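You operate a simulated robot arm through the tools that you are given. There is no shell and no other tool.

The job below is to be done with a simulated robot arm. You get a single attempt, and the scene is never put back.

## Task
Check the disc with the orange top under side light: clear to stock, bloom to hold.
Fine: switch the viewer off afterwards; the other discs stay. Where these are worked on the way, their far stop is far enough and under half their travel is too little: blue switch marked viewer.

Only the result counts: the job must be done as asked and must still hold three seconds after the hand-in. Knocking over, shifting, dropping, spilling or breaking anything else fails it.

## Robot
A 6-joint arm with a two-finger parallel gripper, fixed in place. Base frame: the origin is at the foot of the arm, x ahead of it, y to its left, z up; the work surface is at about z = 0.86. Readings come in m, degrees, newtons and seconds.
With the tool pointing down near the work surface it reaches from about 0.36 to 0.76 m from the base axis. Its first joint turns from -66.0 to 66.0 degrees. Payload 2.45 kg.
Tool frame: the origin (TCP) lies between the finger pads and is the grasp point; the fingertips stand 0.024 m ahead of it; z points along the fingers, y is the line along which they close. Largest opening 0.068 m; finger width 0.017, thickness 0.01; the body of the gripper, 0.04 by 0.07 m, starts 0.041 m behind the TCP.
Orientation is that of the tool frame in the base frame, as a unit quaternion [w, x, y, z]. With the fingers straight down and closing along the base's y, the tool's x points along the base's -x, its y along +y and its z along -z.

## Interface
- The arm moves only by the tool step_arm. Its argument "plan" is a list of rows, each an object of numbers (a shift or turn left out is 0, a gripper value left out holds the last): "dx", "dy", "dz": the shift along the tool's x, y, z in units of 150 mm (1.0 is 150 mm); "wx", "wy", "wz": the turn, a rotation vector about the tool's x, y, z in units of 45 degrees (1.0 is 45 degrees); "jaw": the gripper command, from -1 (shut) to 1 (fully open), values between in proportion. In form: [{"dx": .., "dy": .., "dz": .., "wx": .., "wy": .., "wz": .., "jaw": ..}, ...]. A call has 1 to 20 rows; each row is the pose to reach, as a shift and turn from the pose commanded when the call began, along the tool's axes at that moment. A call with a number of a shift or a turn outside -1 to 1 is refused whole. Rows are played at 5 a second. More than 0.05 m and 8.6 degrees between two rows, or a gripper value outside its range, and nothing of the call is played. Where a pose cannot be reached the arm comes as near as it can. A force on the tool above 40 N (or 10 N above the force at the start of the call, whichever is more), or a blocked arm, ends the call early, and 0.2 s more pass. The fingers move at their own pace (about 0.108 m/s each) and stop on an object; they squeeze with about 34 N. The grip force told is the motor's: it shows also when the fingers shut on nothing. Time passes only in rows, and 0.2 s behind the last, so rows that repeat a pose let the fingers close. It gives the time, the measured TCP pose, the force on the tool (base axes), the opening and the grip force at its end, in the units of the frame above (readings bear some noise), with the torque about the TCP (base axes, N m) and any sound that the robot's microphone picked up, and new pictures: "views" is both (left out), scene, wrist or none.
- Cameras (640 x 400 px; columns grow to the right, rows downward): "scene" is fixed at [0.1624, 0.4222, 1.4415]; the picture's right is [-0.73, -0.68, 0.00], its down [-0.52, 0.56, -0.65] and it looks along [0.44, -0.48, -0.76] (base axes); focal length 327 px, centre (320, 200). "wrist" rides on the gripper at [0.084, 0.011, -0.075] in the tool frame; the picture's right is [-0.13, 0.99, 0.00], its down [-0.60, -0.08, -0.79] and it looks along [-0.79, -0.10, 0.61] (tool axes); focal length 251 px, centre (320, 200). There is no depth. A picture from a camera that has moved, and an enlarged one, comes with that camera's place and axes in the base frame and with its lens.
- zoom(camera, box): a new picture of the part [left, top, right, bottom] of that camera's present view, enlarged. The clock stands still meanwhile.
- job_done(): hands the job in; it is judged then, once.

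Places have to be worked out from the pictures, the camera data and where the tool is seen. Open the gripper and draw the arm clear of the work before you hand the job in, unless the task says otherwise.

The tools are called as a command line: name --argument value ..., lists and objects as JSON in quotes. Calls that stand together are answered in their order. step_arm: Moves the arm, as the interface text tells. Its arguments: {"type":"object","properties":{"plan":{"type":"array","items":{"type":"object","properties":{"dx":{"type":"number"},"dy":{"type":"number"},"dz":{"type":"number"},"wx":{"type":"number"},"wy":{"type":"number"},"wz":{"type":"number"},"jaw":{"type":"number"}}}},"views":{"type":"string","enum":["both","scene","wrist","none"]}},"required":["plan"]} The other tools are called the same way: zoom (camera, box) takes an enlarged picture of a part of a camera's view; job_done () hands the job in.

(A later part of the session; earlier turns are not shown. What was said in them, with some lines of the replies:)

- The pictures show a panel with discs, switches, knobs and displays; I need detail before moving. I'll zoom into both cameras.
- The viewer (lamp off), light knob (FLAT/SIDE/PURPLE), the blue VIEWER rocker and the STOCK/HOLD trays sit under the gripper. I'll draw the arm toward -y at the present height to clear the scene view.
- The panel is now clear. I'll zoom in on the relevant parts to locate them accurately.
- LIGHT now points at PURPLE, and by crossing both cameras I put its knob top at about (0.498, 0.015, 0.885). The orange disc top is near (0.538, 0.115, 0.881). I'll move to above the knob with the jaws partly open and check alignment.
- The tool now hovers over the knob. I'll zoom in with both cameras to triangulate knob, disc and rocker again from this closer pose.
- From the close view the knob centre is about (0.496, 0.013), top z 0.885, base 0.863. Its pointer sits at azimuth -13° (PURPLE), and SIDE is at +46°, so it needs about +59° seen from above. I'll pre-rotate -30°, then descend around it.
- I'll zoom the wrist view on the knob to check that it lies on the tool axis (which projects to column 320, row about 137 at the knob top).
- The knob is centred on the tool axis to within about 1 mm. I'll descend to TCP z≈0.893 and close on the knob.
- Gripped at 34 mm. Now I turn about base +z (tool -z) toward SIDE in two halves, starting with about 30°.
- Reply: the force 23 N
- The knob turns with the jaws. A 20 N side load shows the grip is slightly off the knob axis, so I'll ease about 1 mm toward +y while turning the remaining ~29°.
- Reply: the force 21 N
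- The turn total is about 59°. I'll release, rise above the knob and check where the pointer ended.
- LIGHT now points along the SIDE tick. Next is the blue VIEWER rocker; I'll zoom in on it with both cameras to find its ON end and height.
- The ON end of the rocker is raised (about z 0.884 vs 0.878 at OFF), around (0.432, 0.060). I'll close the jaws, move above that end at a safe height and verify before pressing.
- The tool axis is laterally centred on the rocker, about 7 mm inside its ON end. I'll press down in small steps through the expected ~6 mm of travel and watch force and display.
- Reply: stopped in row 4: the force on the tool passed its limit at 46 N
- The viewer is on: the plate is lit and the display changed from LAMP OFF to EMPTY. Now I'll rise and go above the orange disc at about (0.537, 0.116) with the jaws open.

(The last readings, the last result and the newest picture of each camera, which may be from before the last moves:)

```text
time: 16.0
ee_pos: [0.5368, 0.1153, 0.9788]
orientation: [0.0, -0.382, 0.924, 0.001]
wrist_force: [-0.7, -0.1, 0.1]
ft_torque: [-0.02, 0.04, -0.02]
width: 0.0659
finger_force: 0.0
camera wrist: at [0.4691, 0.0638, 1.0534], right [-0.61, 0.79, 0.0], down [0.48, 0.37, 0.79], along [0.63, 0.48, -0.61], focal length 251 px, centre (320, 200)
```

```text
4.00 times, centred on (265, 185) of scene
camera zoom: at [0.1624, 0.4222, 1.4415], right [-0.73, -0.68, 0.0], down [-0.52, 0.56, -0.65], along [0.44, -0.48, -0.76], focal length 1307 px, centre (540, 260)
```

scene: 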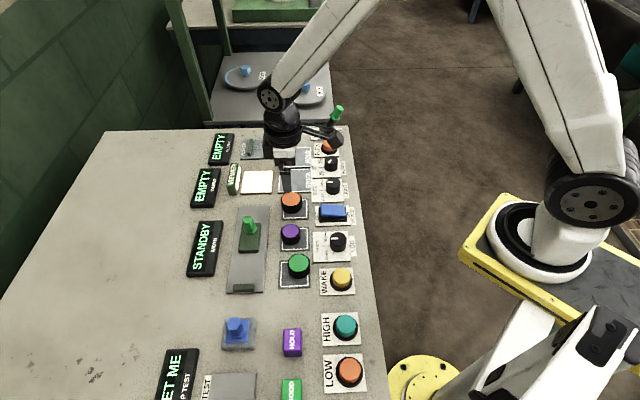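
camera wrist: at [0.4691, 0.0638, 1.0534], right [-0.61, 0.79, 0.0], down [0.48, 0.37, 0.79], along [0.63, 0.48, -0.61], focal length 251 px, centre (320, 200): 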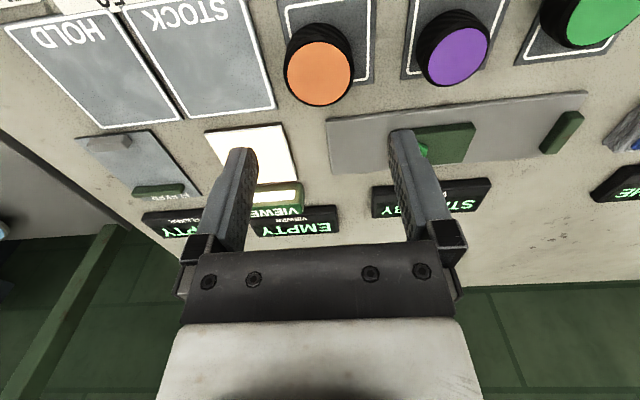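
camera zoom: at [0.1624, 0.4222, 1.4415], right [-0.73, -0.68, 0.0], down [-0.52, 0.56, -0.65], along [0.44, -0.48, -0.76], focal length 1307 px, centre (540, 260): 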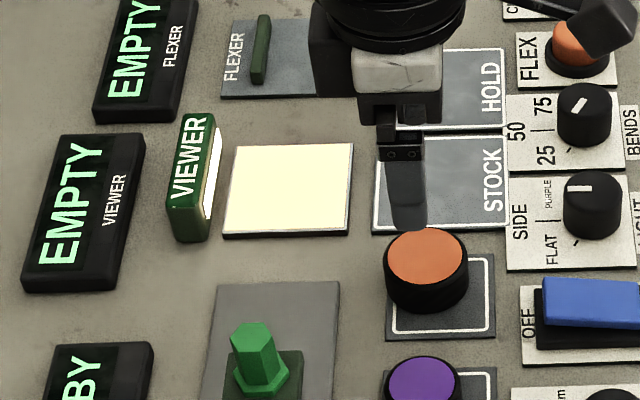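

The disc is centred on the tool axis (318.8, 73.8 against the expected 320, 74). I'll descend around it to TCP z≈0.891 and close.

step_arm --plan '[{"dz": 0.2, "jaw": 0.94}, {"dz": 0.4, "jaw": 0.94}, {"dz": 0.53, "jaw": 0.94}, {"dz": 0.593, "jaw": 0.94}, {"dz": 0.593, "jaw": 0.94}]' --views "both"

zoom --camera "scene" --box '[250, 165, 346, 225]'

zoom --camera "wrist" --box '[224, 80, 416, 200]'

```text
time: 17.2
ee_pos: [0.5367, 0.1165, 0.8902]
orientation: [0.0, -0.383, 0.924, 0.0]
wrist_force: [0.6, 0.2, 0.3]
ft_torque: [-0.02, 0.03, 0.01]
width: 0.066
finger_force: 0.0
camera wrist: at [0.4693, 0.0642, 0.9647], right [-0.61, 0.79, 0.0], down [0.48, 0.37, 0.79], along [0.63, 0.48, -0.61], focal length 251 px, centre (320, 200)
```

scene: 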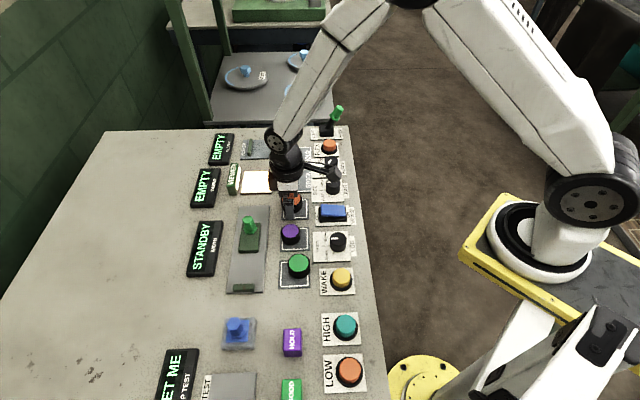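
wrist: 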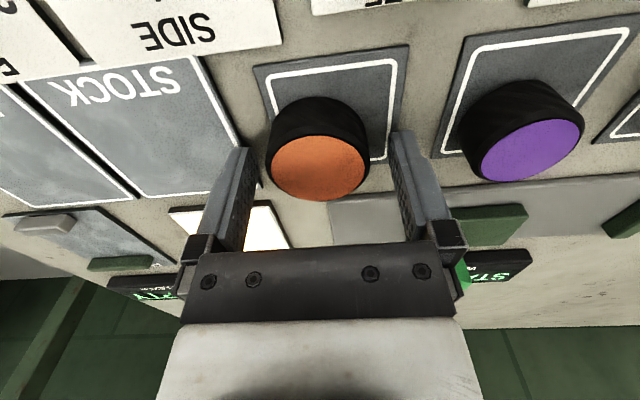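

```text
6.67 times, centred on (298, 195) of scene
camera zoom: at [0.1624, 0.4222, 1.4415], right [-0.73, -0.68, 0.0], down [-0.52, 0.56, -0.65], along [0.44, -0.48, -0.76], focal length 2178 px, centre (467, 233)
```

zoom: 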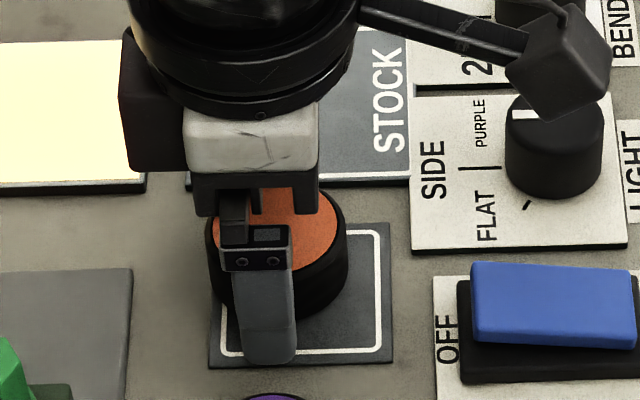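

```text
3.33 times, centred on (320, 140) of wrist
camera zoom: at [0.4693, 0.0642, 0.9647], right [-0.61, 0.79, 0.0], down [0.48, 0.37, 0.79], along [0.63, 0.48, -0.61], focal length 838 px, centre (320, 400)
```

zoom: 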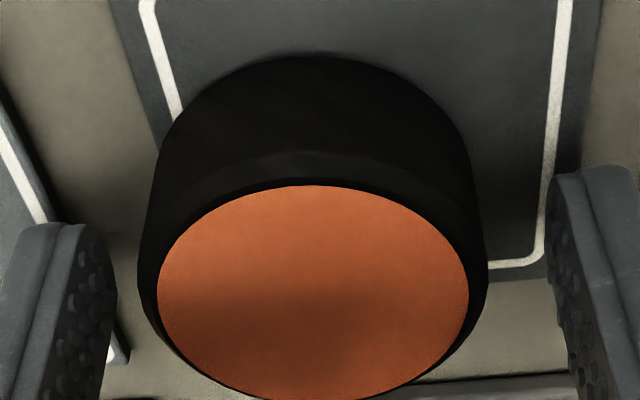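

The disc sits centred between the open fingers, top about 9 mm below the TCP. I'll close on it.

step_arm --plan '[{"jaw": 0.5}, {"jaw": 0.2}, {"jaw": 0.2}, {"jaw": 0.2}]' --views "none"

```text
time: 18.2
ee_pos: [0.5368, 0.1163, 0.8912]
orientation: [0.001, -0.382, 0.924, 0.0]
wrist_force: [0.7, -0.6, 0.8]
ft_torque: [0.0, 0.03, -0.02]
width: 0.0469
finger_force: 33.9
```

Held at 46.9 mm with 34 N. I'll lift 70 mm straight up, then carry it over the viewer plate at about (0.645, 0.127).

step_arm --plan '[{"dz": -0.12}, {"dz": -0.3}, {"dz": -0.467}, {"dx": -0.14, "dy": -0.115, "dz": -0.467}, {"dx": -0.28, "dy": -0.23, "dz": -0.467}, {"dx": -0.42, "dy": -0.346, "dz": -0.467}, {"dx": -0.56, "dy": -0.461, "dz": -0.467}, {"dx": -0.56, "dy": -0.461, "dz": -0.467}]' --views "both"

zoom --camera "scene" --box '[185, 125, 313, 205]'

zoom --camera "wrist" --box '[208, 40, 432, 180]'

```text
time: 20.0
ee_pos: [0.6452, 0.1261, 0.961]
orientation: [0.001, -0.383, 0.924, 0.001]
wrist_force: [0.5, 0.5, -0.3]
ft_torque: [0.0, 0.02, -0.01]
width: 0.0469
finger_force: 33.7
camera wrist: at [0.5779, 0.0745, 1.0347], right [-0.61, 0.79, 0.0], down [0.48, 0.37, 0.79], along [0.63, 0.48, -0.61], focal length 251 px, centre (320, 200)
```

scene: 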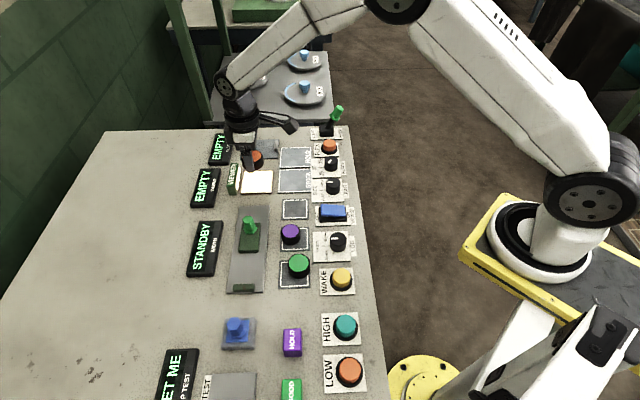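
wrist: 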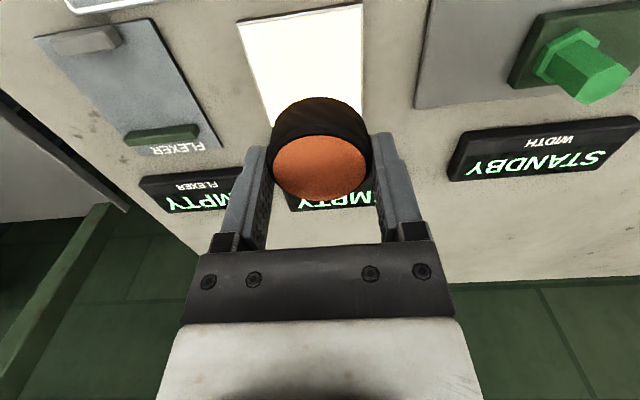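

```text
5.00 times, centred on (249, 165) of scene
camera zoom: at [0.1624, 0.4222, 1.4415], right [-0.73, -0.68, 0.0], down [-0.52, 0.56, -0.65], along [0.44, -0.48, -0.76], focal length 1633 px, centre (675, 375)
```

zoom: 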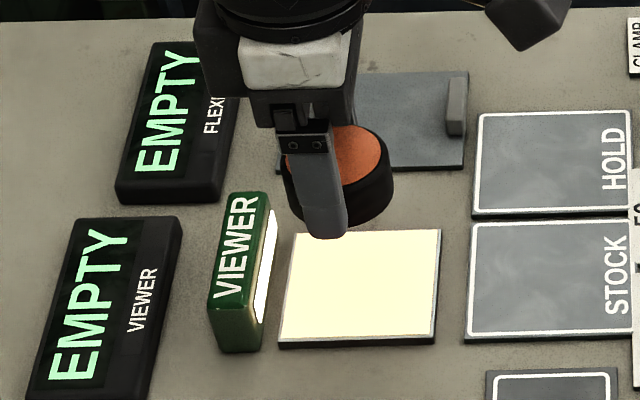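

```text
2.86 times, centred on (320, 110) of wrist
camera zoom: at [0.5779, 0.0745, 1.0347], right [-0.61, 0.79, 0.0], down [0.48, 0.37, 0.79], along [0.63, 0.48, -0.61], focal length 718 px, centre (320, 457)
```

zoom: 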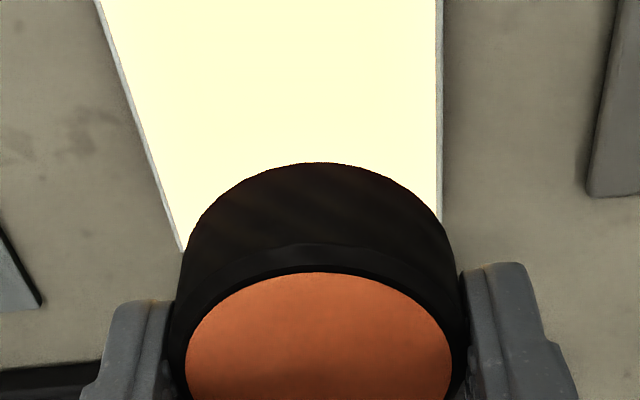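

Combining both cameras, the viewer plate top is near z 0.859 with its centre at about (0.652, 0.121), so I need a ~9 mm correction. I'll shift there at height, then lower most of the way.

step_arm --plan '[{"dx": -0.0094, "dy": -0.0613}, {"dx": -0.0094, "dy": -0.0613, "dz": 0.1}, {"dx": -0.0094, "dy": -0.0613, "dz": 0.22}, {"dx": -0.0094, "dy": -0.0613, "dz": 0.33}, {"dx": -0.0094, "dy": -0.0613, "dz": 0.37}, {"dx": -0.0094, "dy": -0.0613, "dz": 0.37}]' --views "both"

zoom --camera "scene" --box '[185, 140, 313, 220]'

zoom --camera "wrist" --box '[208, 40, 432, 180]'

```text
time: 21.4
ee_pos: [0.6528, 0.1197, 0.906]
orientation: [0.001, -0.383, 0.924, 0.0]
wrist_force: [-0.3, -0.7, -0.6]
ft_torque: [-0.06, 0.01, -0.02]
width: 0.0468
finger_force: 33.7
camera wrist: at [0.5853, 0.0685, 0.9794], right [-0.61, 0.79, 0.0], down [0.48, 0.37, 0.79], along [0.63, 0.48, -0.61], focal length 251 px, centre (320, 200)
```

scene: 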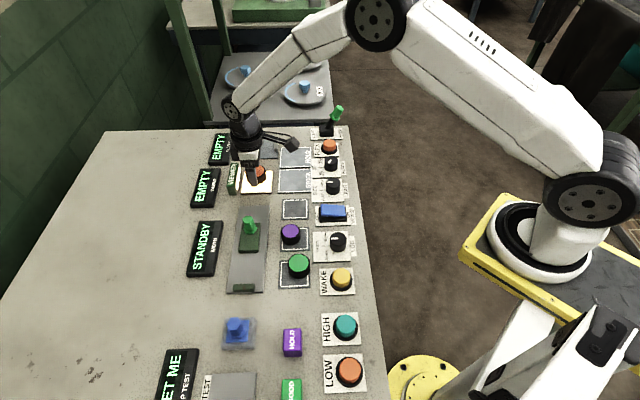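
wrist: 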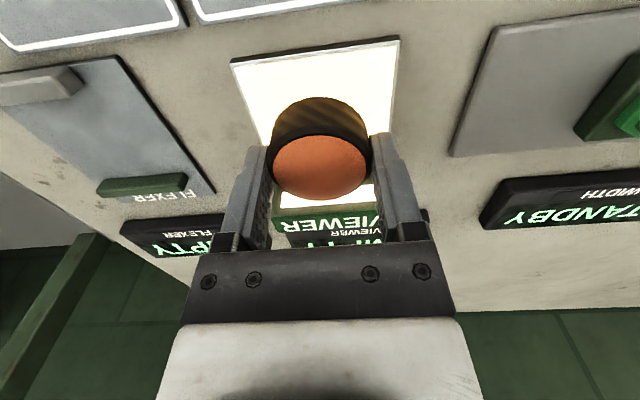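

```text
5.00 times, centred on (249, 180) of scene
camera zoom: at [0.1624, 0.4222, 1.4415], right [-0.73, -0.68, 0.0], down [-0.52, 0.56, -0.65], along [0.44, -0.48, -0.76], focal length 1633 px, centre (675, 300)
```

zoom: 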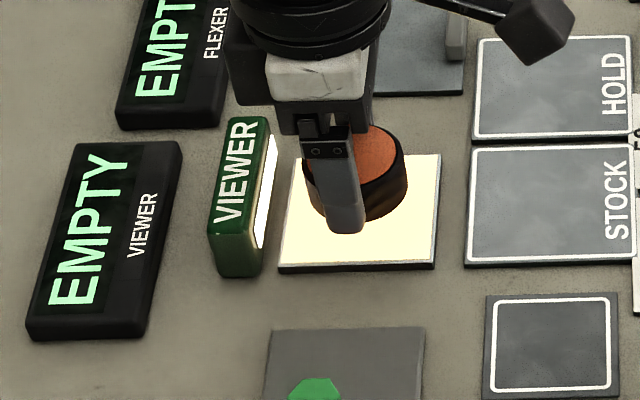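

```text
2.86 times, centred on (320, 110) of wrist
camera zoom: at [0.5853, 0.0685, 0.9794], right [-0.61, 0.79, 0.0], down [0.48, 0.37, 0.79], along [0.63, 0.48, -0.61], focal length 718 px, centre (320, 457)
```

zoom: 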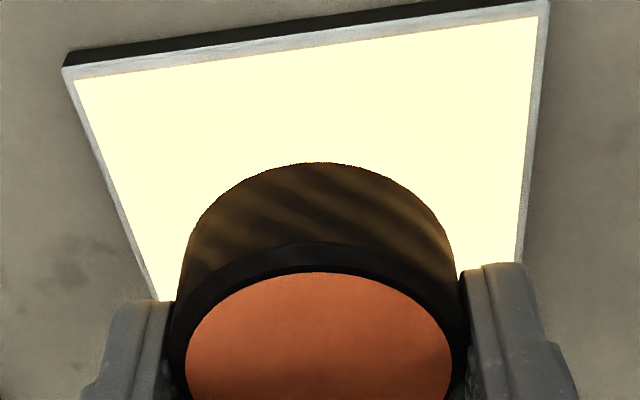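

The disc is centred over the lit plate with only a few millimetres to go. I'll lower in small steps and read the contact force.

step_arm --plan '[{"dz": 0.03}, {"dz": 0.05}, {"dz": 0.065}, {"dz": 0.075}, {"dz": 0.075}]' --views "none"

```text
time: 22.6
ee_pos: [0.6517, 0.12, 0.8949]
orientation: [0.001, -0.383, 0.924, 0.001]
wrist_force: [-1.2, 0.3, 2.1]
ft_torque: [-0.01, 0.08, 0.0]
width: 0.0472
finger_force: 34.2
```

Only about 2 N so far at z 0.895, perhaps the first touch. I'll lower another millimetre or two.

step_arm --plan '[{"dz": 0.006}, {"dz": 0.012}, {"dz": 0.012}]' --views "none"

```text
time: 23.4
ee_pos: [0.6537, 0.1206, 0.8945]
orientation: [0.003, -0.383, 0.924, 0.0]
wrist_force: [-10.6, -0.6, 26.1]
ft_torque: [0.03, 0.41, 0.0]
width: 0.0471
finger_force: 33.5
```

Contact is firm (26 N), so the disc is seated on the plate. I'll ease up 1.3 mm, open the jaws, and rise straight up.

step_arm --plan '[{"dz": -0.009}, {"dz": -0.009, "jaw": 0.6}, {"dz": -0.009, "jaw": 0.94}, {"dz": -0.009, "jaw": 0.94}, {"dz": -0.15, "jaw": 0.94}, {"dz": -0.35, "jaw": 0.94}, {"dz": -0.5, "jaw": 0.94}, {"dz": -0.5, "jaw": 0.94}]' --views "both"

zoom --camera "scene" --box '[185, 140, 313, 220]'

zoom --camera "wrist" --box '[208, 0, 432, 140]'

```text
time: 25.2
ee_pos: [0.6526, 0.1197, 0.9674]
orientation: [0.001, -0.383, 0.924, 0.0]
wrist_force: [0.4, 0.0, 0.6]
ft_torque: [0.01, 0.05, -0.02]
width: 0.066
finger_force: 0.1
camera wrist: at [0.5853, 0.0686, 1.0425], right [-0.61, 0.79, 0.0], down [0.48, 0.37, 0.79], along [0.63, 0.48, -0.61], focal length 251 px, centre (320, 200)
```

scene: 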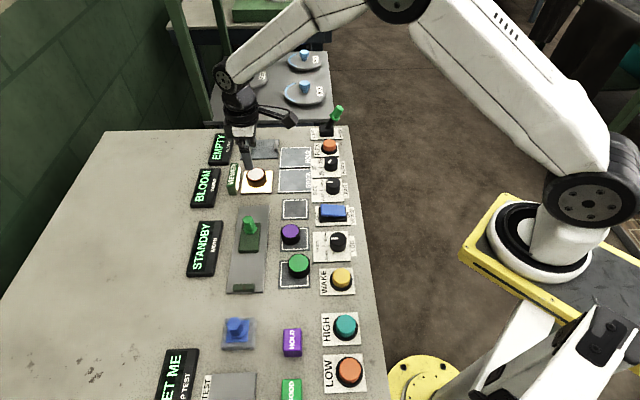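
wrist: 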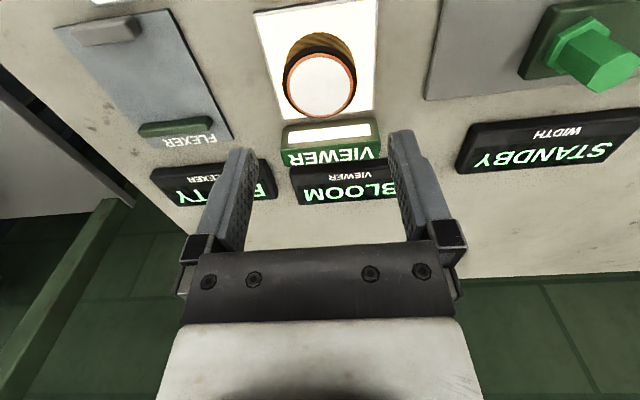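

```text
5.00 times, centred on (249, 180) of scene
camera zoom: at [0.1624, 0.4222, 1.4415], right [-0.73, -0.68, 0.0], down [-0.52, 0.56, -0.65], along [0.44, -0.48, -0.76], focal length 1633 px, centre (675, 300)
```

zoom: 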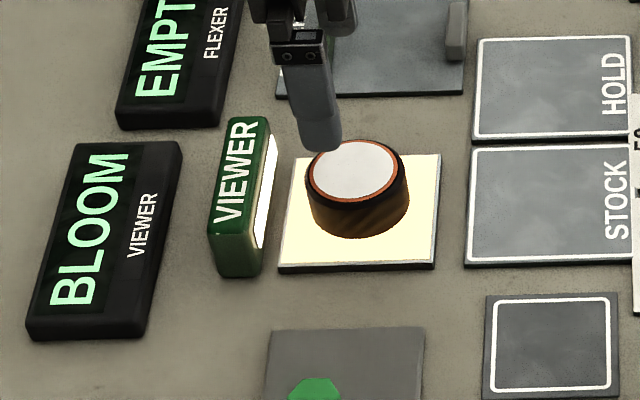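

```text
2.86 times, centred on (320, 70) of wrist
camera zoom: at [0.5853, 0.0686, 1.0425], right [-0.61, 0.79, 0.0], down [0.48, 0.37, 0.79], along [0.63, 0.48, -0.61], focal length 718 px, centre (320, 571)
```

zoom: 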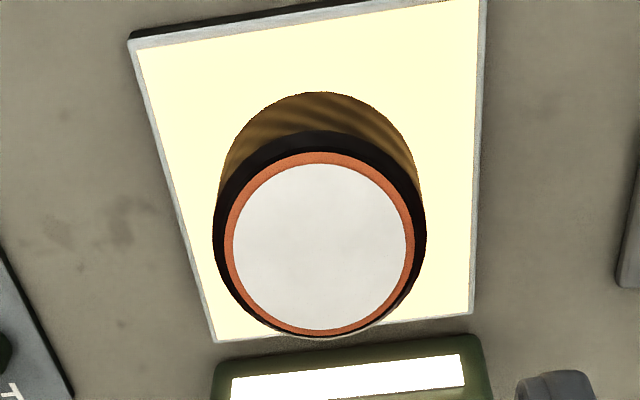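

The viewer reads BLOOM and the disc face looks milky. I'll wait a moment to confirm the reading is stable and recheck that the light knob is at SIDE.

step_arm --plan '[{}, {}, {}, {}, {}]' --views "none"

zoom --camera "scene" --box '[185, 140, 313, 220]'

zoom --camera "scene" --box '[300, 165, 364, 225]'

zoom --camera "scene" --box '[260, 130, 356, 190]'

```text
time: 26.4
ee_pos: [0.6526, 0.1209, 0.9674]
orientation: [0.001, -0.382, 0.924, 0.0]
wrist_force: [-0.2, -0.1, -0.8]
ft_torque: [-0.02, -0.01, 0.01]
width: 0.0657
finger_force: 0.0
```

```text
5.00 times, centred on (249, 180) of scene
camera zoom: at [0.1624, 0.4222, 1.4415], right [-0.73, -0.68, 0.0], down [-0.52, 0.56, -0.65], along [0.44, -0.48, -0.76], focal length 1633 px, centre (675, 300)
```

zoom: 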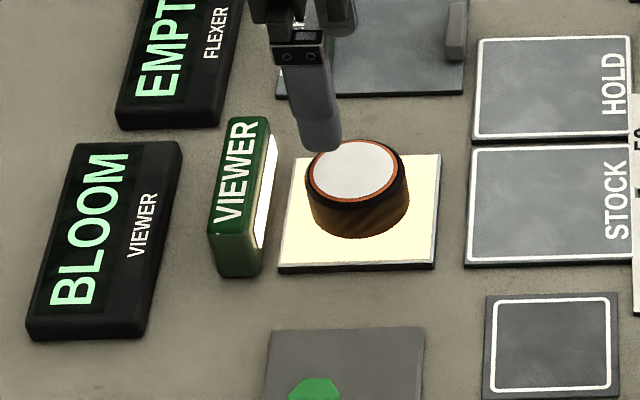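

```text
6.67 times, centred on (332, 195) of scene
camera zoom: at [0.1624, 0.4222, 1.4415], right [-0.73, -0.68, 0.0], down [-0.52, 0.56, -0.65], along [0.44, -0.48, -0.76], focal length 2178 px, centre (240, 233)
```

zoom: 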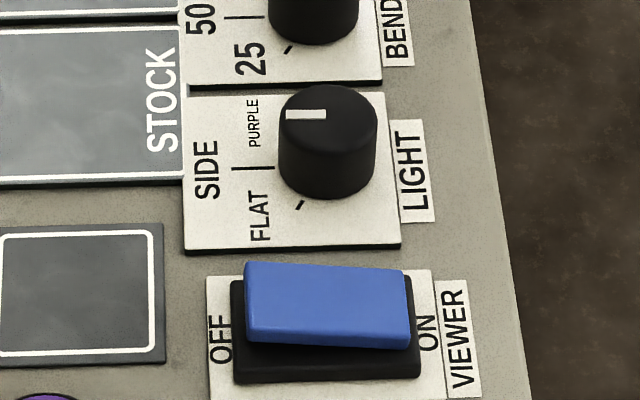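

```text
6.67 times, centred on (308, 160) of scene
camera zoom: at [0.1624, 0.4222, 1.4415], right [-0.73, -0.68, 0.0], down [-0.52, 0.56, -0.65], along [0.44, -0.48, -0.76], focal length 2178 px, centre (400, 467)
```

zoom: 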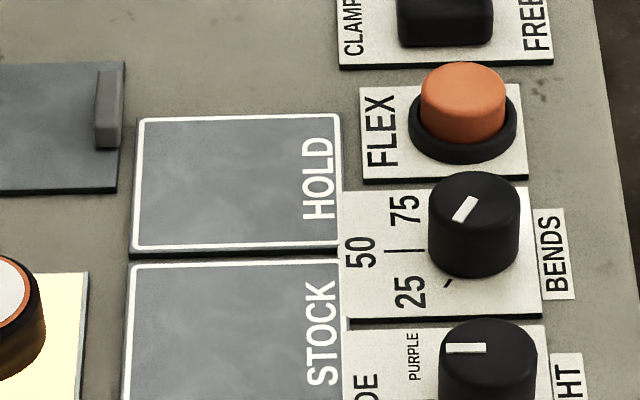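

The reading is a steady BLOOM with LIGHT at SIDE, so the disc goes to the HOLD tray. I'll descend and re-grip it where it sits.

step_arm --plan '[{"dz": 0.18, "jaw": 0.94}, {"dz": 0.36, "jaw": 0.94}, {"dz": 0.45, "jaw": 0.94}, {"dz": 0.483, "jaw": 0.94}, {"dz": 0.483, "jaw": 0.94}, {"dz": 0.483, "jaw": 0.5}, {"dz": 0.483, "jaw": 0.2}, {"dz": 0.483, "jaw": 0.2}, {"dz": 0.483, "jaw": 0.2}]' --views "none"

```text
time: 28.4
ee_pos: [0.6531, 0.1202, 0.8955]
orientation: [0.001, -0.383, 0.924, -0.001]
wrist_force: [0.8, -0.6, 1.9]
ft_torque: [0.03, 0.05, -0.01]
width: 0.0462
finger_force: 33.9
```

Gripped again (46 mm, 34 N). I'll lift 75 mm and carry it over the HOLD tray near (0.650, -0.006).

step_arm --plan '[{"dz": -0.12}, {"dz": -0.3}, {"dz": -0.5}, {"dx": 0.12, "dy": -0.118, "dz": -0.5}, {"dx": 0.245, "dy": -0.236, "dz": -0.5}, {"dx": 0.37, "dy": -0.354, "dz": -0.5}, {"dx": 0.49, "dy": -0.472, "dz": -0.5}, {"dx": 0.613, "dy": -0.589, "dz": -0.5}, {"dx": 0.613, "dy": -0.589, "dz": -0.5}]' --views "both"

zoom --camera "scene" --box '[230, 110, 358, 190]'

zoom --camera "wrist" --box '[192, 0, 448, 160]'

```text
time: 30.4
ee_pos: [0.6495, -0.0076, 0.969]
orientation: [0.001, -0.382, 0.924, 0.001]
wrist_force: [0.1, 0.3, -0.6]
ft_torque: [-0.02, 0.02, 0.01]
width: 0.0468
finger_force: 33.8
camera wrist: at [0.5825, -0.0585, 1.0434], right [-0.61, 0.79, 0.0], down [0.48, 0.37, 0.79], along [0.63, 0.48, -0.61], focal length 251 px, centre (320, 200)
```

scene: 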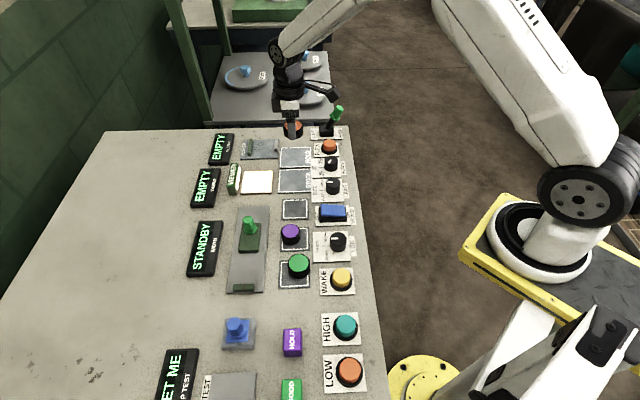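
wrist: 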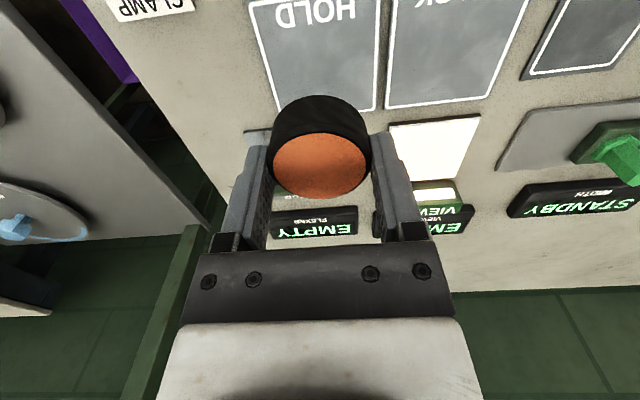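

```text
5.00 times, centred on (294, 150) of scene
camera zoom: at [0.1624, 0.4222, 1.4415], right [-0.73, -0.68, 0.0], down [-0.52, 0.56, -0.65], along [0.44, -0.48, -0.76], focal length 1633 px, centre (450, 450)
```

zoom: 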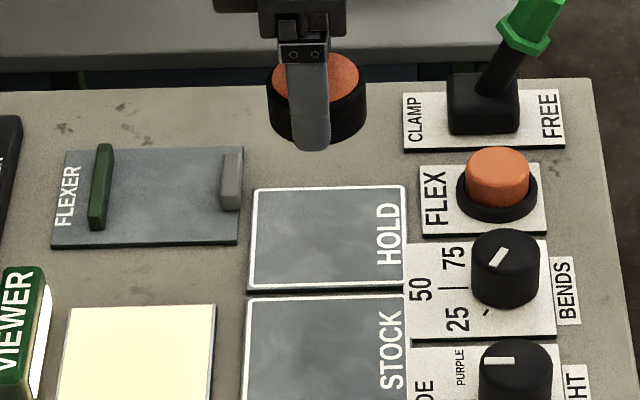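

```text
2.50 times, centred on (320, 80) of wrist
camera zoom: at [0.5825, -0.0585, 1.0434], right [-0.61, 0.79, 0.0], down [0.48, 0.37, 0.79], along [0.63, 0.48, -0.61], focal length 629 px, centre (320, 500)
```

zoom: 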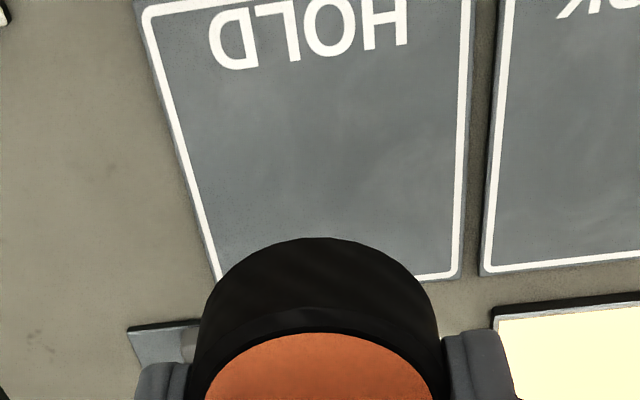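

The HOLD tray centre triangulates to (0.649, -0.0065), right under the tool. I'll lower toward contact, which I expect near TCP z 0.892.

step_arm --plan '[{"dx": 0.004, "dy": -0.0, "dz": 0.15}, {"dx": 0.004, "dz": 0.32}, {"dx": 0.004, "dz": 0.44}, {"dx": 0.004, "dz": 0.485}, {"dx": 0.004, "dz": 0.5}, {"dx": 0.004, "dz": 0.5}]' --views "scene"

zoom --camera "scene" --box '[230, 110, 358, 190]'

```text
time: 31.8
ee_pos: [0.6494, -0.0066, 0.8939]
orientation: [0.001, -0.383, 0.924, -0.001]
wrist_force: [0.4, 0.0, -0.5]
ft_torque: [-0.01, 0.02, 0.01]
width: 0.0468
finger_force: 34.1
```

scene: 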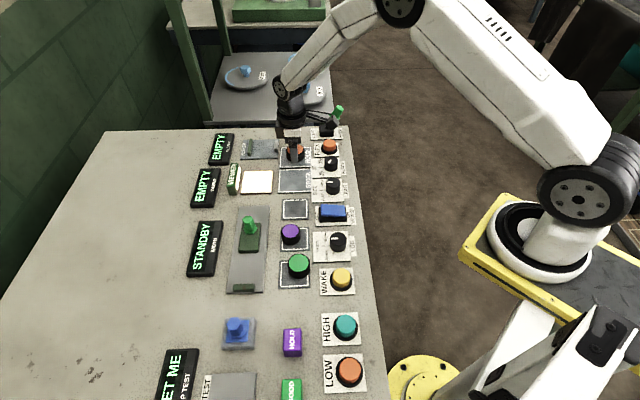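

```text
5.00 times, centred on (294, 150) of scene
camera zoom: at [0.1624, 0.4222, 1.4415], right [-0.73, -0.68, 0.0], down [-0.52, 0.56, -0.65], along [0.44, -0.48, -0.76], focal length 1633 px, centre (450, 450)
```

zoom: 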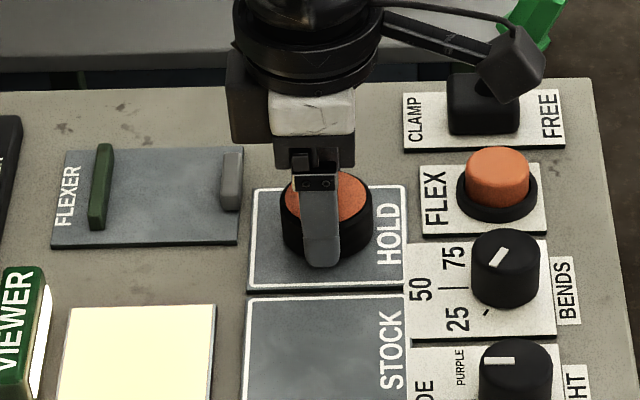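

No contact yet at 0.894, and the disc is well inside the HOLD outline. I'll lower in ~1.5 mm steps until it touches.

step_arm --plan '[{"dz": 0.01}, {"dz": 0.018}, {"dz": 0.018}]' --views "none"

```text
time: 32.6
ee_pos: [0.6488, -0.0067, 0.8932]
orientation: [0.001, -0.383, 0.924, 0.0]
wrist_force: [-12.2, 1.3, 22.5]
ft_torque: [0.0, 0.45, -0.03]
width: 0.0467
finger_force: 34.0
```

Contact at 22 N, so the disc is down on the HOLD tray. I'll ease up 1 mm, open the jaws and rise.

step_arm --plan '[{"dz": 0.01}, {"dz": 0.01, "jaw": 0.6}, {"dz": 0.01, "jaw": 0.9}, {"dz": 0.01, "jaw": 0.9}, {"dz": -0.12, "jaw": 0.9}, {"dz": -0.3, "jaw": 0.9}, {"dz": -0.5, "jaw": 0.9}, {"dz": -0.5, "jaw": 0.9}]' --views "both"

zoom --camera "scene" --box '[230, 110, 358, 190]'

zoom --camera "wrist" --box '[192, 0, 448, 160]'

```text
time: 34.4
ee_pos: [0.6487, -0.0078, 0.9682]
orientation: [0.001, -0.383, 0.924, 0.0]
wrist_force: [-0.4, 0.7, -0.5]
ft_torque: [-0.02, 0.03, 0.0]
width: 0.0645
finger_force: 0.0
camera wrist: at [0.5813, -0.0592, 1.0424], right [-0.61, 0.79, 0.0], down [0.48, 0.37, 0.79], along [0.63, 0.48, -0.61], focal length 251 px, centre (320, 200)
```

scene: 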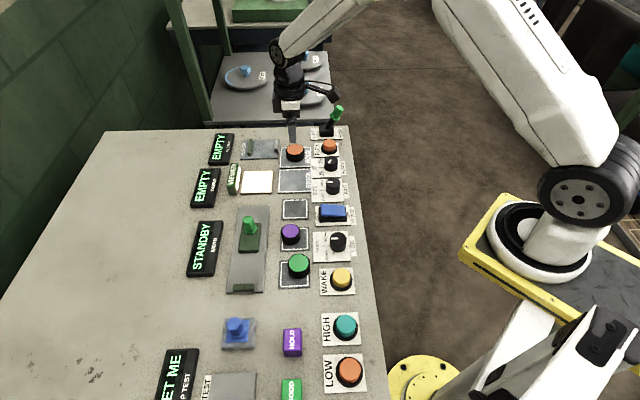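
wrist: 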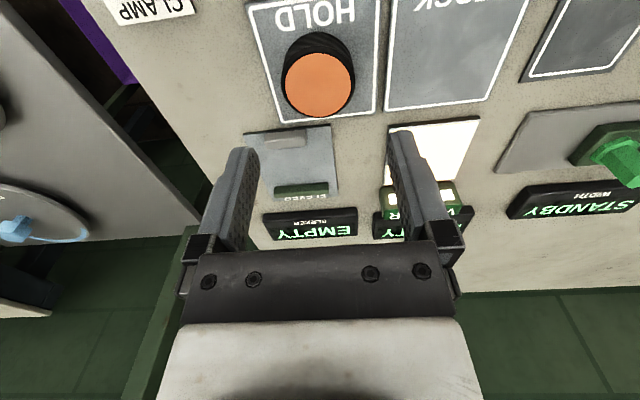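

```text
5.00 times, centred on (294, 150) of scene
camera zoom: at [0.1624, 0.4222, 1.4415], right [-0.73, -0.68, 0.0], down [-0.52, 0.56, -0.65], along [0.44, -0.48, -0.76], focal length 1633 px, centre (450, 450)
```

zoom: 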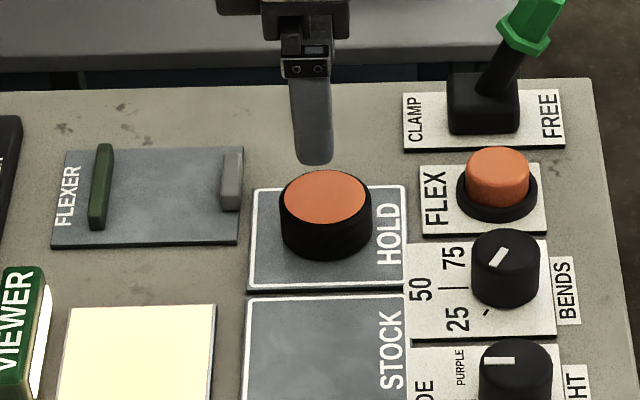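

```text
2.50 times, centred on (320, 80) of wrist
camera zoom: at [0.5813, -0.0592, 1.0424], right [-0.61, 0.79, 0.0], down [0.48, 0.37, 0.79], along [0.63, 0.48, -0.61], focal length 629 px, centre (320, 500)
```

zoom: 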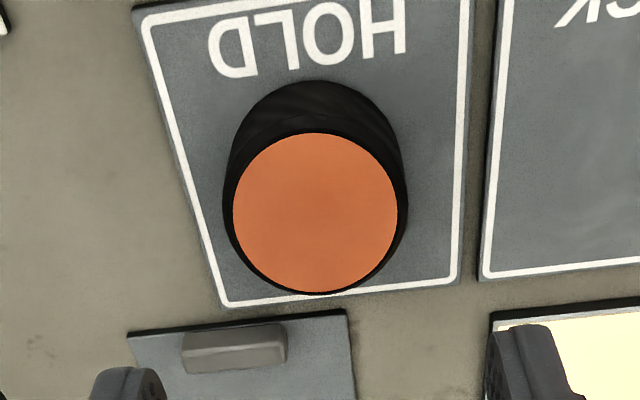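

The orange disc stands free and centred in HOLD. Now to switch the viewer off: I'll close the jaws and travel at z≈0.967 to above the OFF end of the rocker, at about (0.460, 0.087), in two legs.

step_arm --plan '[{"dx": 0.045, "dy": 0.133, "jaw": 0.9}, {"dx": 0.09, "dy": 0.267, "jaw": 0.2}, {"dx": 0.136, "dy": 0.4, "jaw": -1}, {"dx": 0.181, "dy": 0.534, "jaw": -1}, {"dx": 0.227, "dy": 0.667, "jaw": -1}]' --views "none"

step_arm --plan '[{"dx": 0.045, "dy": 0.133, "jaw": -1}, {"dx": 0.09, "dy": 0.267, "jaw": -1}, {"dx": 0.136, "dy": 0.4, "jaw": -1}, {"dx": 0.181, "dy": 0.534, "jaw": -1}, {"dx": 0.227, "dy": 0.667, "jaw": -1}, {"dx": 0.227, "dy": 0.667, "dz": 0.15, "jaw": -1}, {"dx": 0.227, "dy": 0.667, "dz": 0.2, "jaw": -1}, {"dx": 0.227, "dy": 0.667, "dz": 0.2, "jaw": -1}]' --views "both"

zoom --camera "wrist" --box '[240, 60, 400, 160]'

zoom --camera "scene" --box '[285, 170, 365, 220]'

```text
time: 35.6
ee_pos: [0.5551, 0.0384, 0.9667]
orientation: [0.002, -0.383, 0.924, 0.0]
wrist_force: [-0.3, 0.7, 1.3]
ft_torque: [0.03, 0.03, -0.02]
width: 0.0
finger_force: 24.5
```

```text
time: 37.4
ee_pos: [0.4597, 0.0856, 0.9372]
orientation: [0.001, -0.383, 0.924, 0.0]
wrist_force: [0.6, -0.2, -0.6]
ft_torque: [0.0, -0.03, 0.01]
width: 0.0
finger_force: 23.9
camera wrist: at [0.3926, 0.0342, 1.0113], right [-0.61, 0.79, 0.0], down [0.48, 0.37, 0.79], along [0.63, 0.48, -0.61], focal length 251 px, centre (320, 200)
```

scene: 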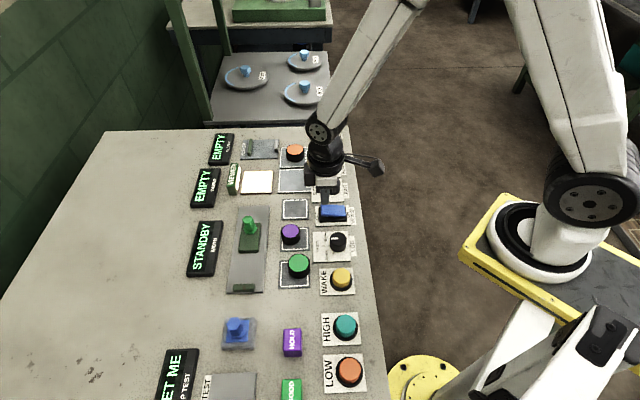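
wrist: 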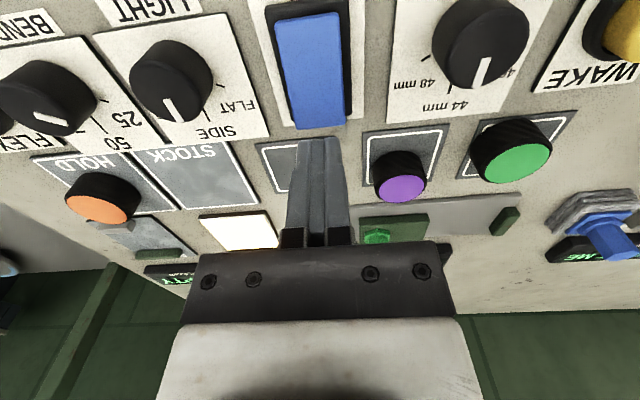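

```text
4.00 times, centred on (320, 110) of wrist
camera zoom: at [0.3926, 0.0342, 1.0113], right [-0.61, 0.79, 0.0], down [0.48, 0.37, 0.79], along [0.63, 0.48, -0.61], focal length 1006 px, centre (320, 560)
```

zoom: 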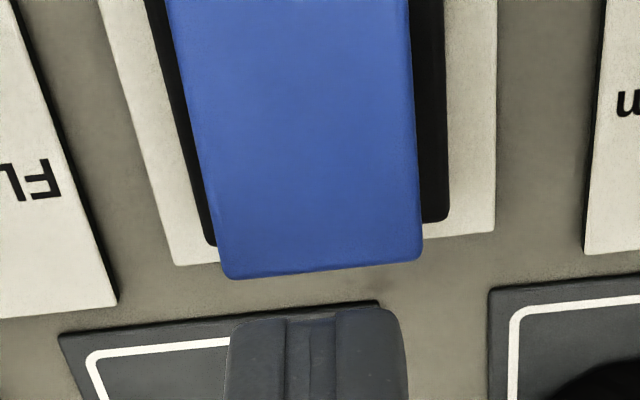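

```text
8.00 times, centred on (325, 195) of scene
camera zoom: at [0.1624, 0.4222, 1.4415], right [-0.73, -0.68, 0.0], down [-0.52, 0.56, -0.65], along [0.44, -0.48, -0.76], focal length 2614 px, centre (280, 240)
```

zoom: 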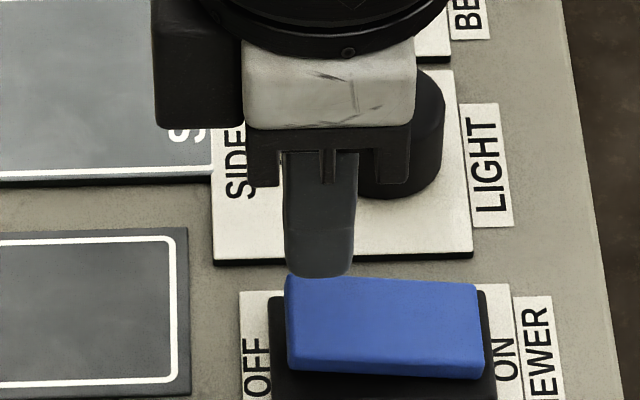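

The tool axis is centred on the rocker, about 8 mm inside the raised OFF end. I'll press down in fine steps.

step_arm --plan '[{"dz": 0.09}, {"dz": 0.15}, {"dz": 0.17}, {"dz": 0.18}, {"dz": 0.187}, {"dz": 0.194}, {"dz": 0.201}, {"dz": 0.208}, {"dz": 0.215}, {"dz": 0.222}]' --views "scene"

zoom --camera "scene" --box '[285, 180, 365, 230]'

zoom --camera "scene" --box '[185, 125, 313, 205]'

```text
time: 39.3
ee_pos: [0.4599, 0.0857, 0.9076]
orientation: [0.003, -0.382, 0.924, 0.0]
wrist_force: [-2.9, -0.6, 7.1]
ft_torque: [-0.06, 0.11, 0.02]
width: 0.0
finger_force: 23.7
stopped in row 9: the force on the tool passed its limit at 45 N (the readings are from after the stop); the commanded pose is now the measured one
```

scene: 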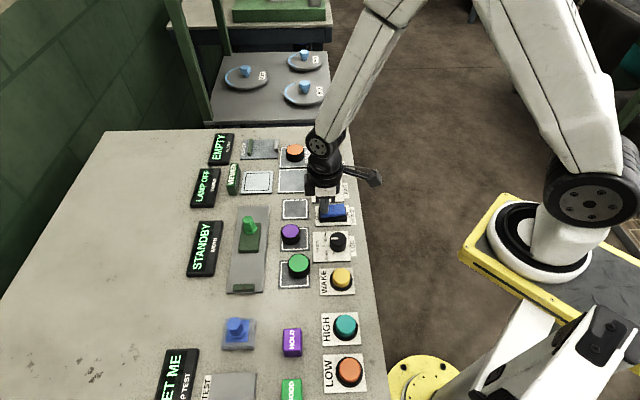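

```text
8.00 times, centred on (325, 205) of scene
camera zoom: at [0.1622, 0.4222, 1.4415], right [-0.73, -0.68, 0.0], down [-0.52, 0.56, -0.65], along [0.44, -0.48, -0.76], focal length 2614 px, centre (280, 160)
```

zoom: 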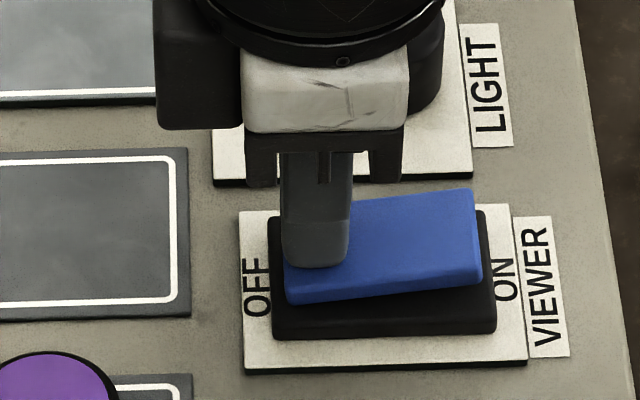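

```text
5.00 times, centred on (249, 165) of scene
camera zoom: at [0.1622, 0.4222, 1.4415], right [-0.73, -0.68, 0.0], down [-0.52, 0.56, -0.65], along [0.44, -0.48, -0.76], focal length 1633 px, centre (675, 375)
```

zoom: 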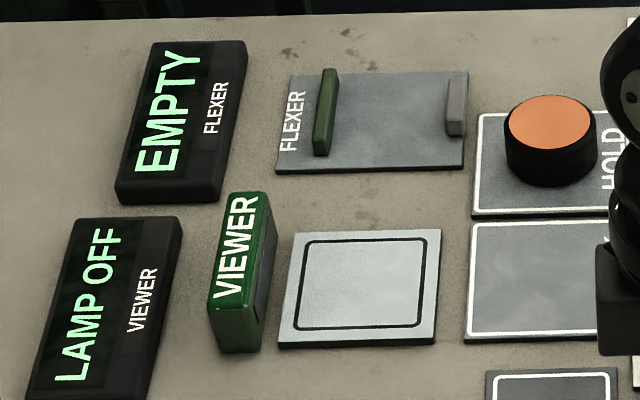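

The lamp is off (LAMP OFF, plate dark) and the orange disc sits in HOLD. I'll rise straight up, open the gripper and draw the arm clear.

step_arm --plan '[{"dz": -0.1}, {"dz": -0.3}, {"dz": -0.55}, {"dz": -0.8}, {"dz": -1.0, "jaw": 0.5}, {"dz": -1.0, "jaw": 1}]' --views "none"

step_arm --plan '[{"dx": 0.23, "dy": -0.042, "dz": -0.08, "jaw": 1}, {"dx": 0.46, "dy": -0.084, "dz": -0.16, "jaw": 1}, {"dx": 0.69, "dy": -0.126, "dz": -0.24, "jaw": 1}, {"dx": 0.92, "dy": -0.168, "dz": -0.33, "jaw": 1}, {"dx": 0.92, "dy": -0.168, "dz": -0.33, "jaw": 1}, {"dx": 0.92, "dy": -0.168, "dz": -0.33, "jaw": 1}]' --views "both"

zoom --camera "scene" --box '[185, 120, 377, 240]'

zoom --camera "scene" --box '[140, 190, 380, 340]'

```text
time: 40.7
ee_pos: [0.4596, 0.0854, 1.0569]
orientation: [0.002, -0.382, 0.924, 0.0]
wrist_force: [-0.3, -0.2, 0.2]
ft_torque: [-0.01, -0.02, -0.01]
width: 0.0681
finger_force: 0.0
```

```text
time: 42.1
ee_pos: [0.38, -0.0283, 1.1061]
orientation: [0.0, -0.383, 0.924, 0.001]
wrist_force: [-0.2, 0.5, 0.4]
ft_torque: [-0.05, 0.01, 0.02]
width: 0.068
finger_force: 0.0
camera wrist: at [0.3131, -0.0815, 1.1806], right [-0.61, 0.79, 0.0], down [0.48, 0.37, 0.79], along [0.63, 0.48, -0.61], focal length 251 px, centre (320, 200)
```

scene: 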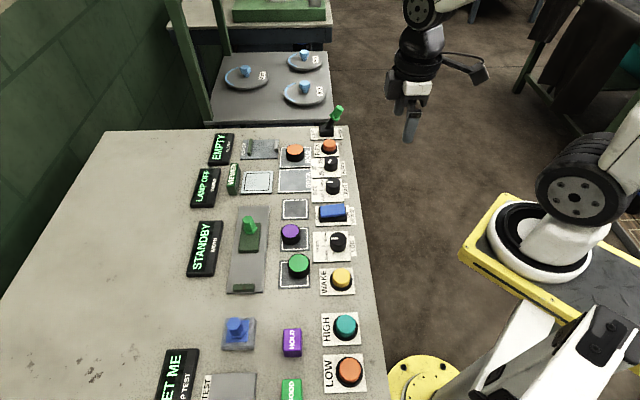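
wrist: 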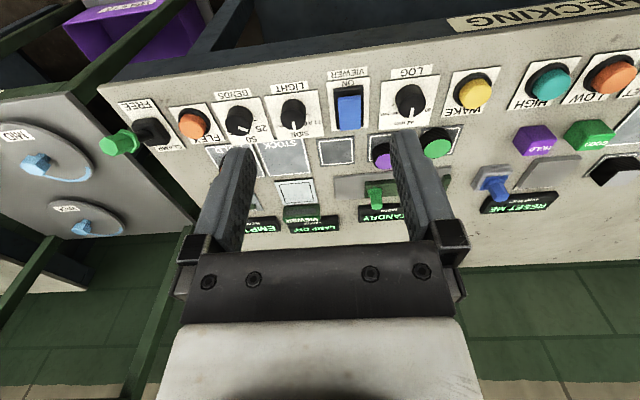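

```text
3.33 times, centred on (281, 180) of scene
camera zoom: at [0.1624, 0.4222, 1.4415], right [-0.73, -0.68, 0.0], down [-0.52, 0.56, -0.65], along [0.44, -0.48, -0.76], focal length 1089 px, centre (450, 267)
```

zoom: 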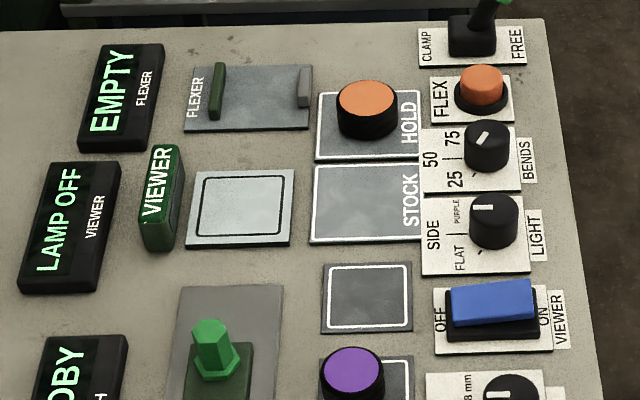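

```text
2.67 times, centred on (260, 265) of scene
camera zoom: at [0.1624, 0.4222, 1.4415], right [-0.73, -0.68, 0.0], down [-0.52, 0.56, -0.65], along [0.44, -0.48, -0.76], focal length 871 px, centre (480, 27)
```

zoom: 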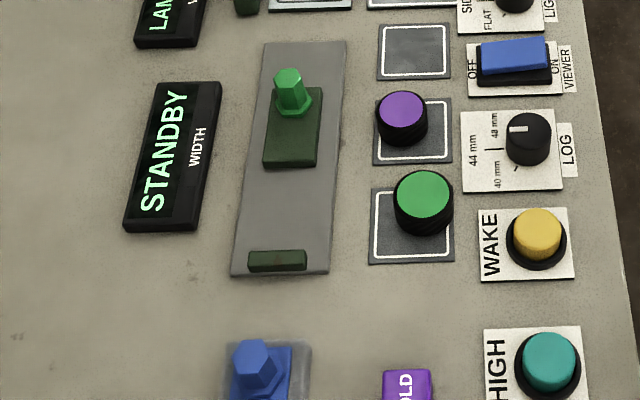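

The orange disc read BLOOM under side light and now stands in HOLD. The viewer shows LAMP OFF with its rocker at OFF. The purple and green discs have not been moved, and the arm is clear with the gripper open, so I'm handing in.

job_done

```text
The job is handed in.
```

The orange-topped disc read **BLOOM** under side light, so I moved it to the **HOLD** tray, and the job is handed in.

- **Light:** I turned the LIGHT knob from PURPLE to SIDE before the check. It is still at SIDE.
- **Viewer:** I switched it on for the check and off afterwards, pressing the blue rocker to its stop both times. The display now shows LAMP OFF.
- **Other discs:** the purple and green discs were not moved.
- **Arm:** it is clear of the panel with the gripper open.
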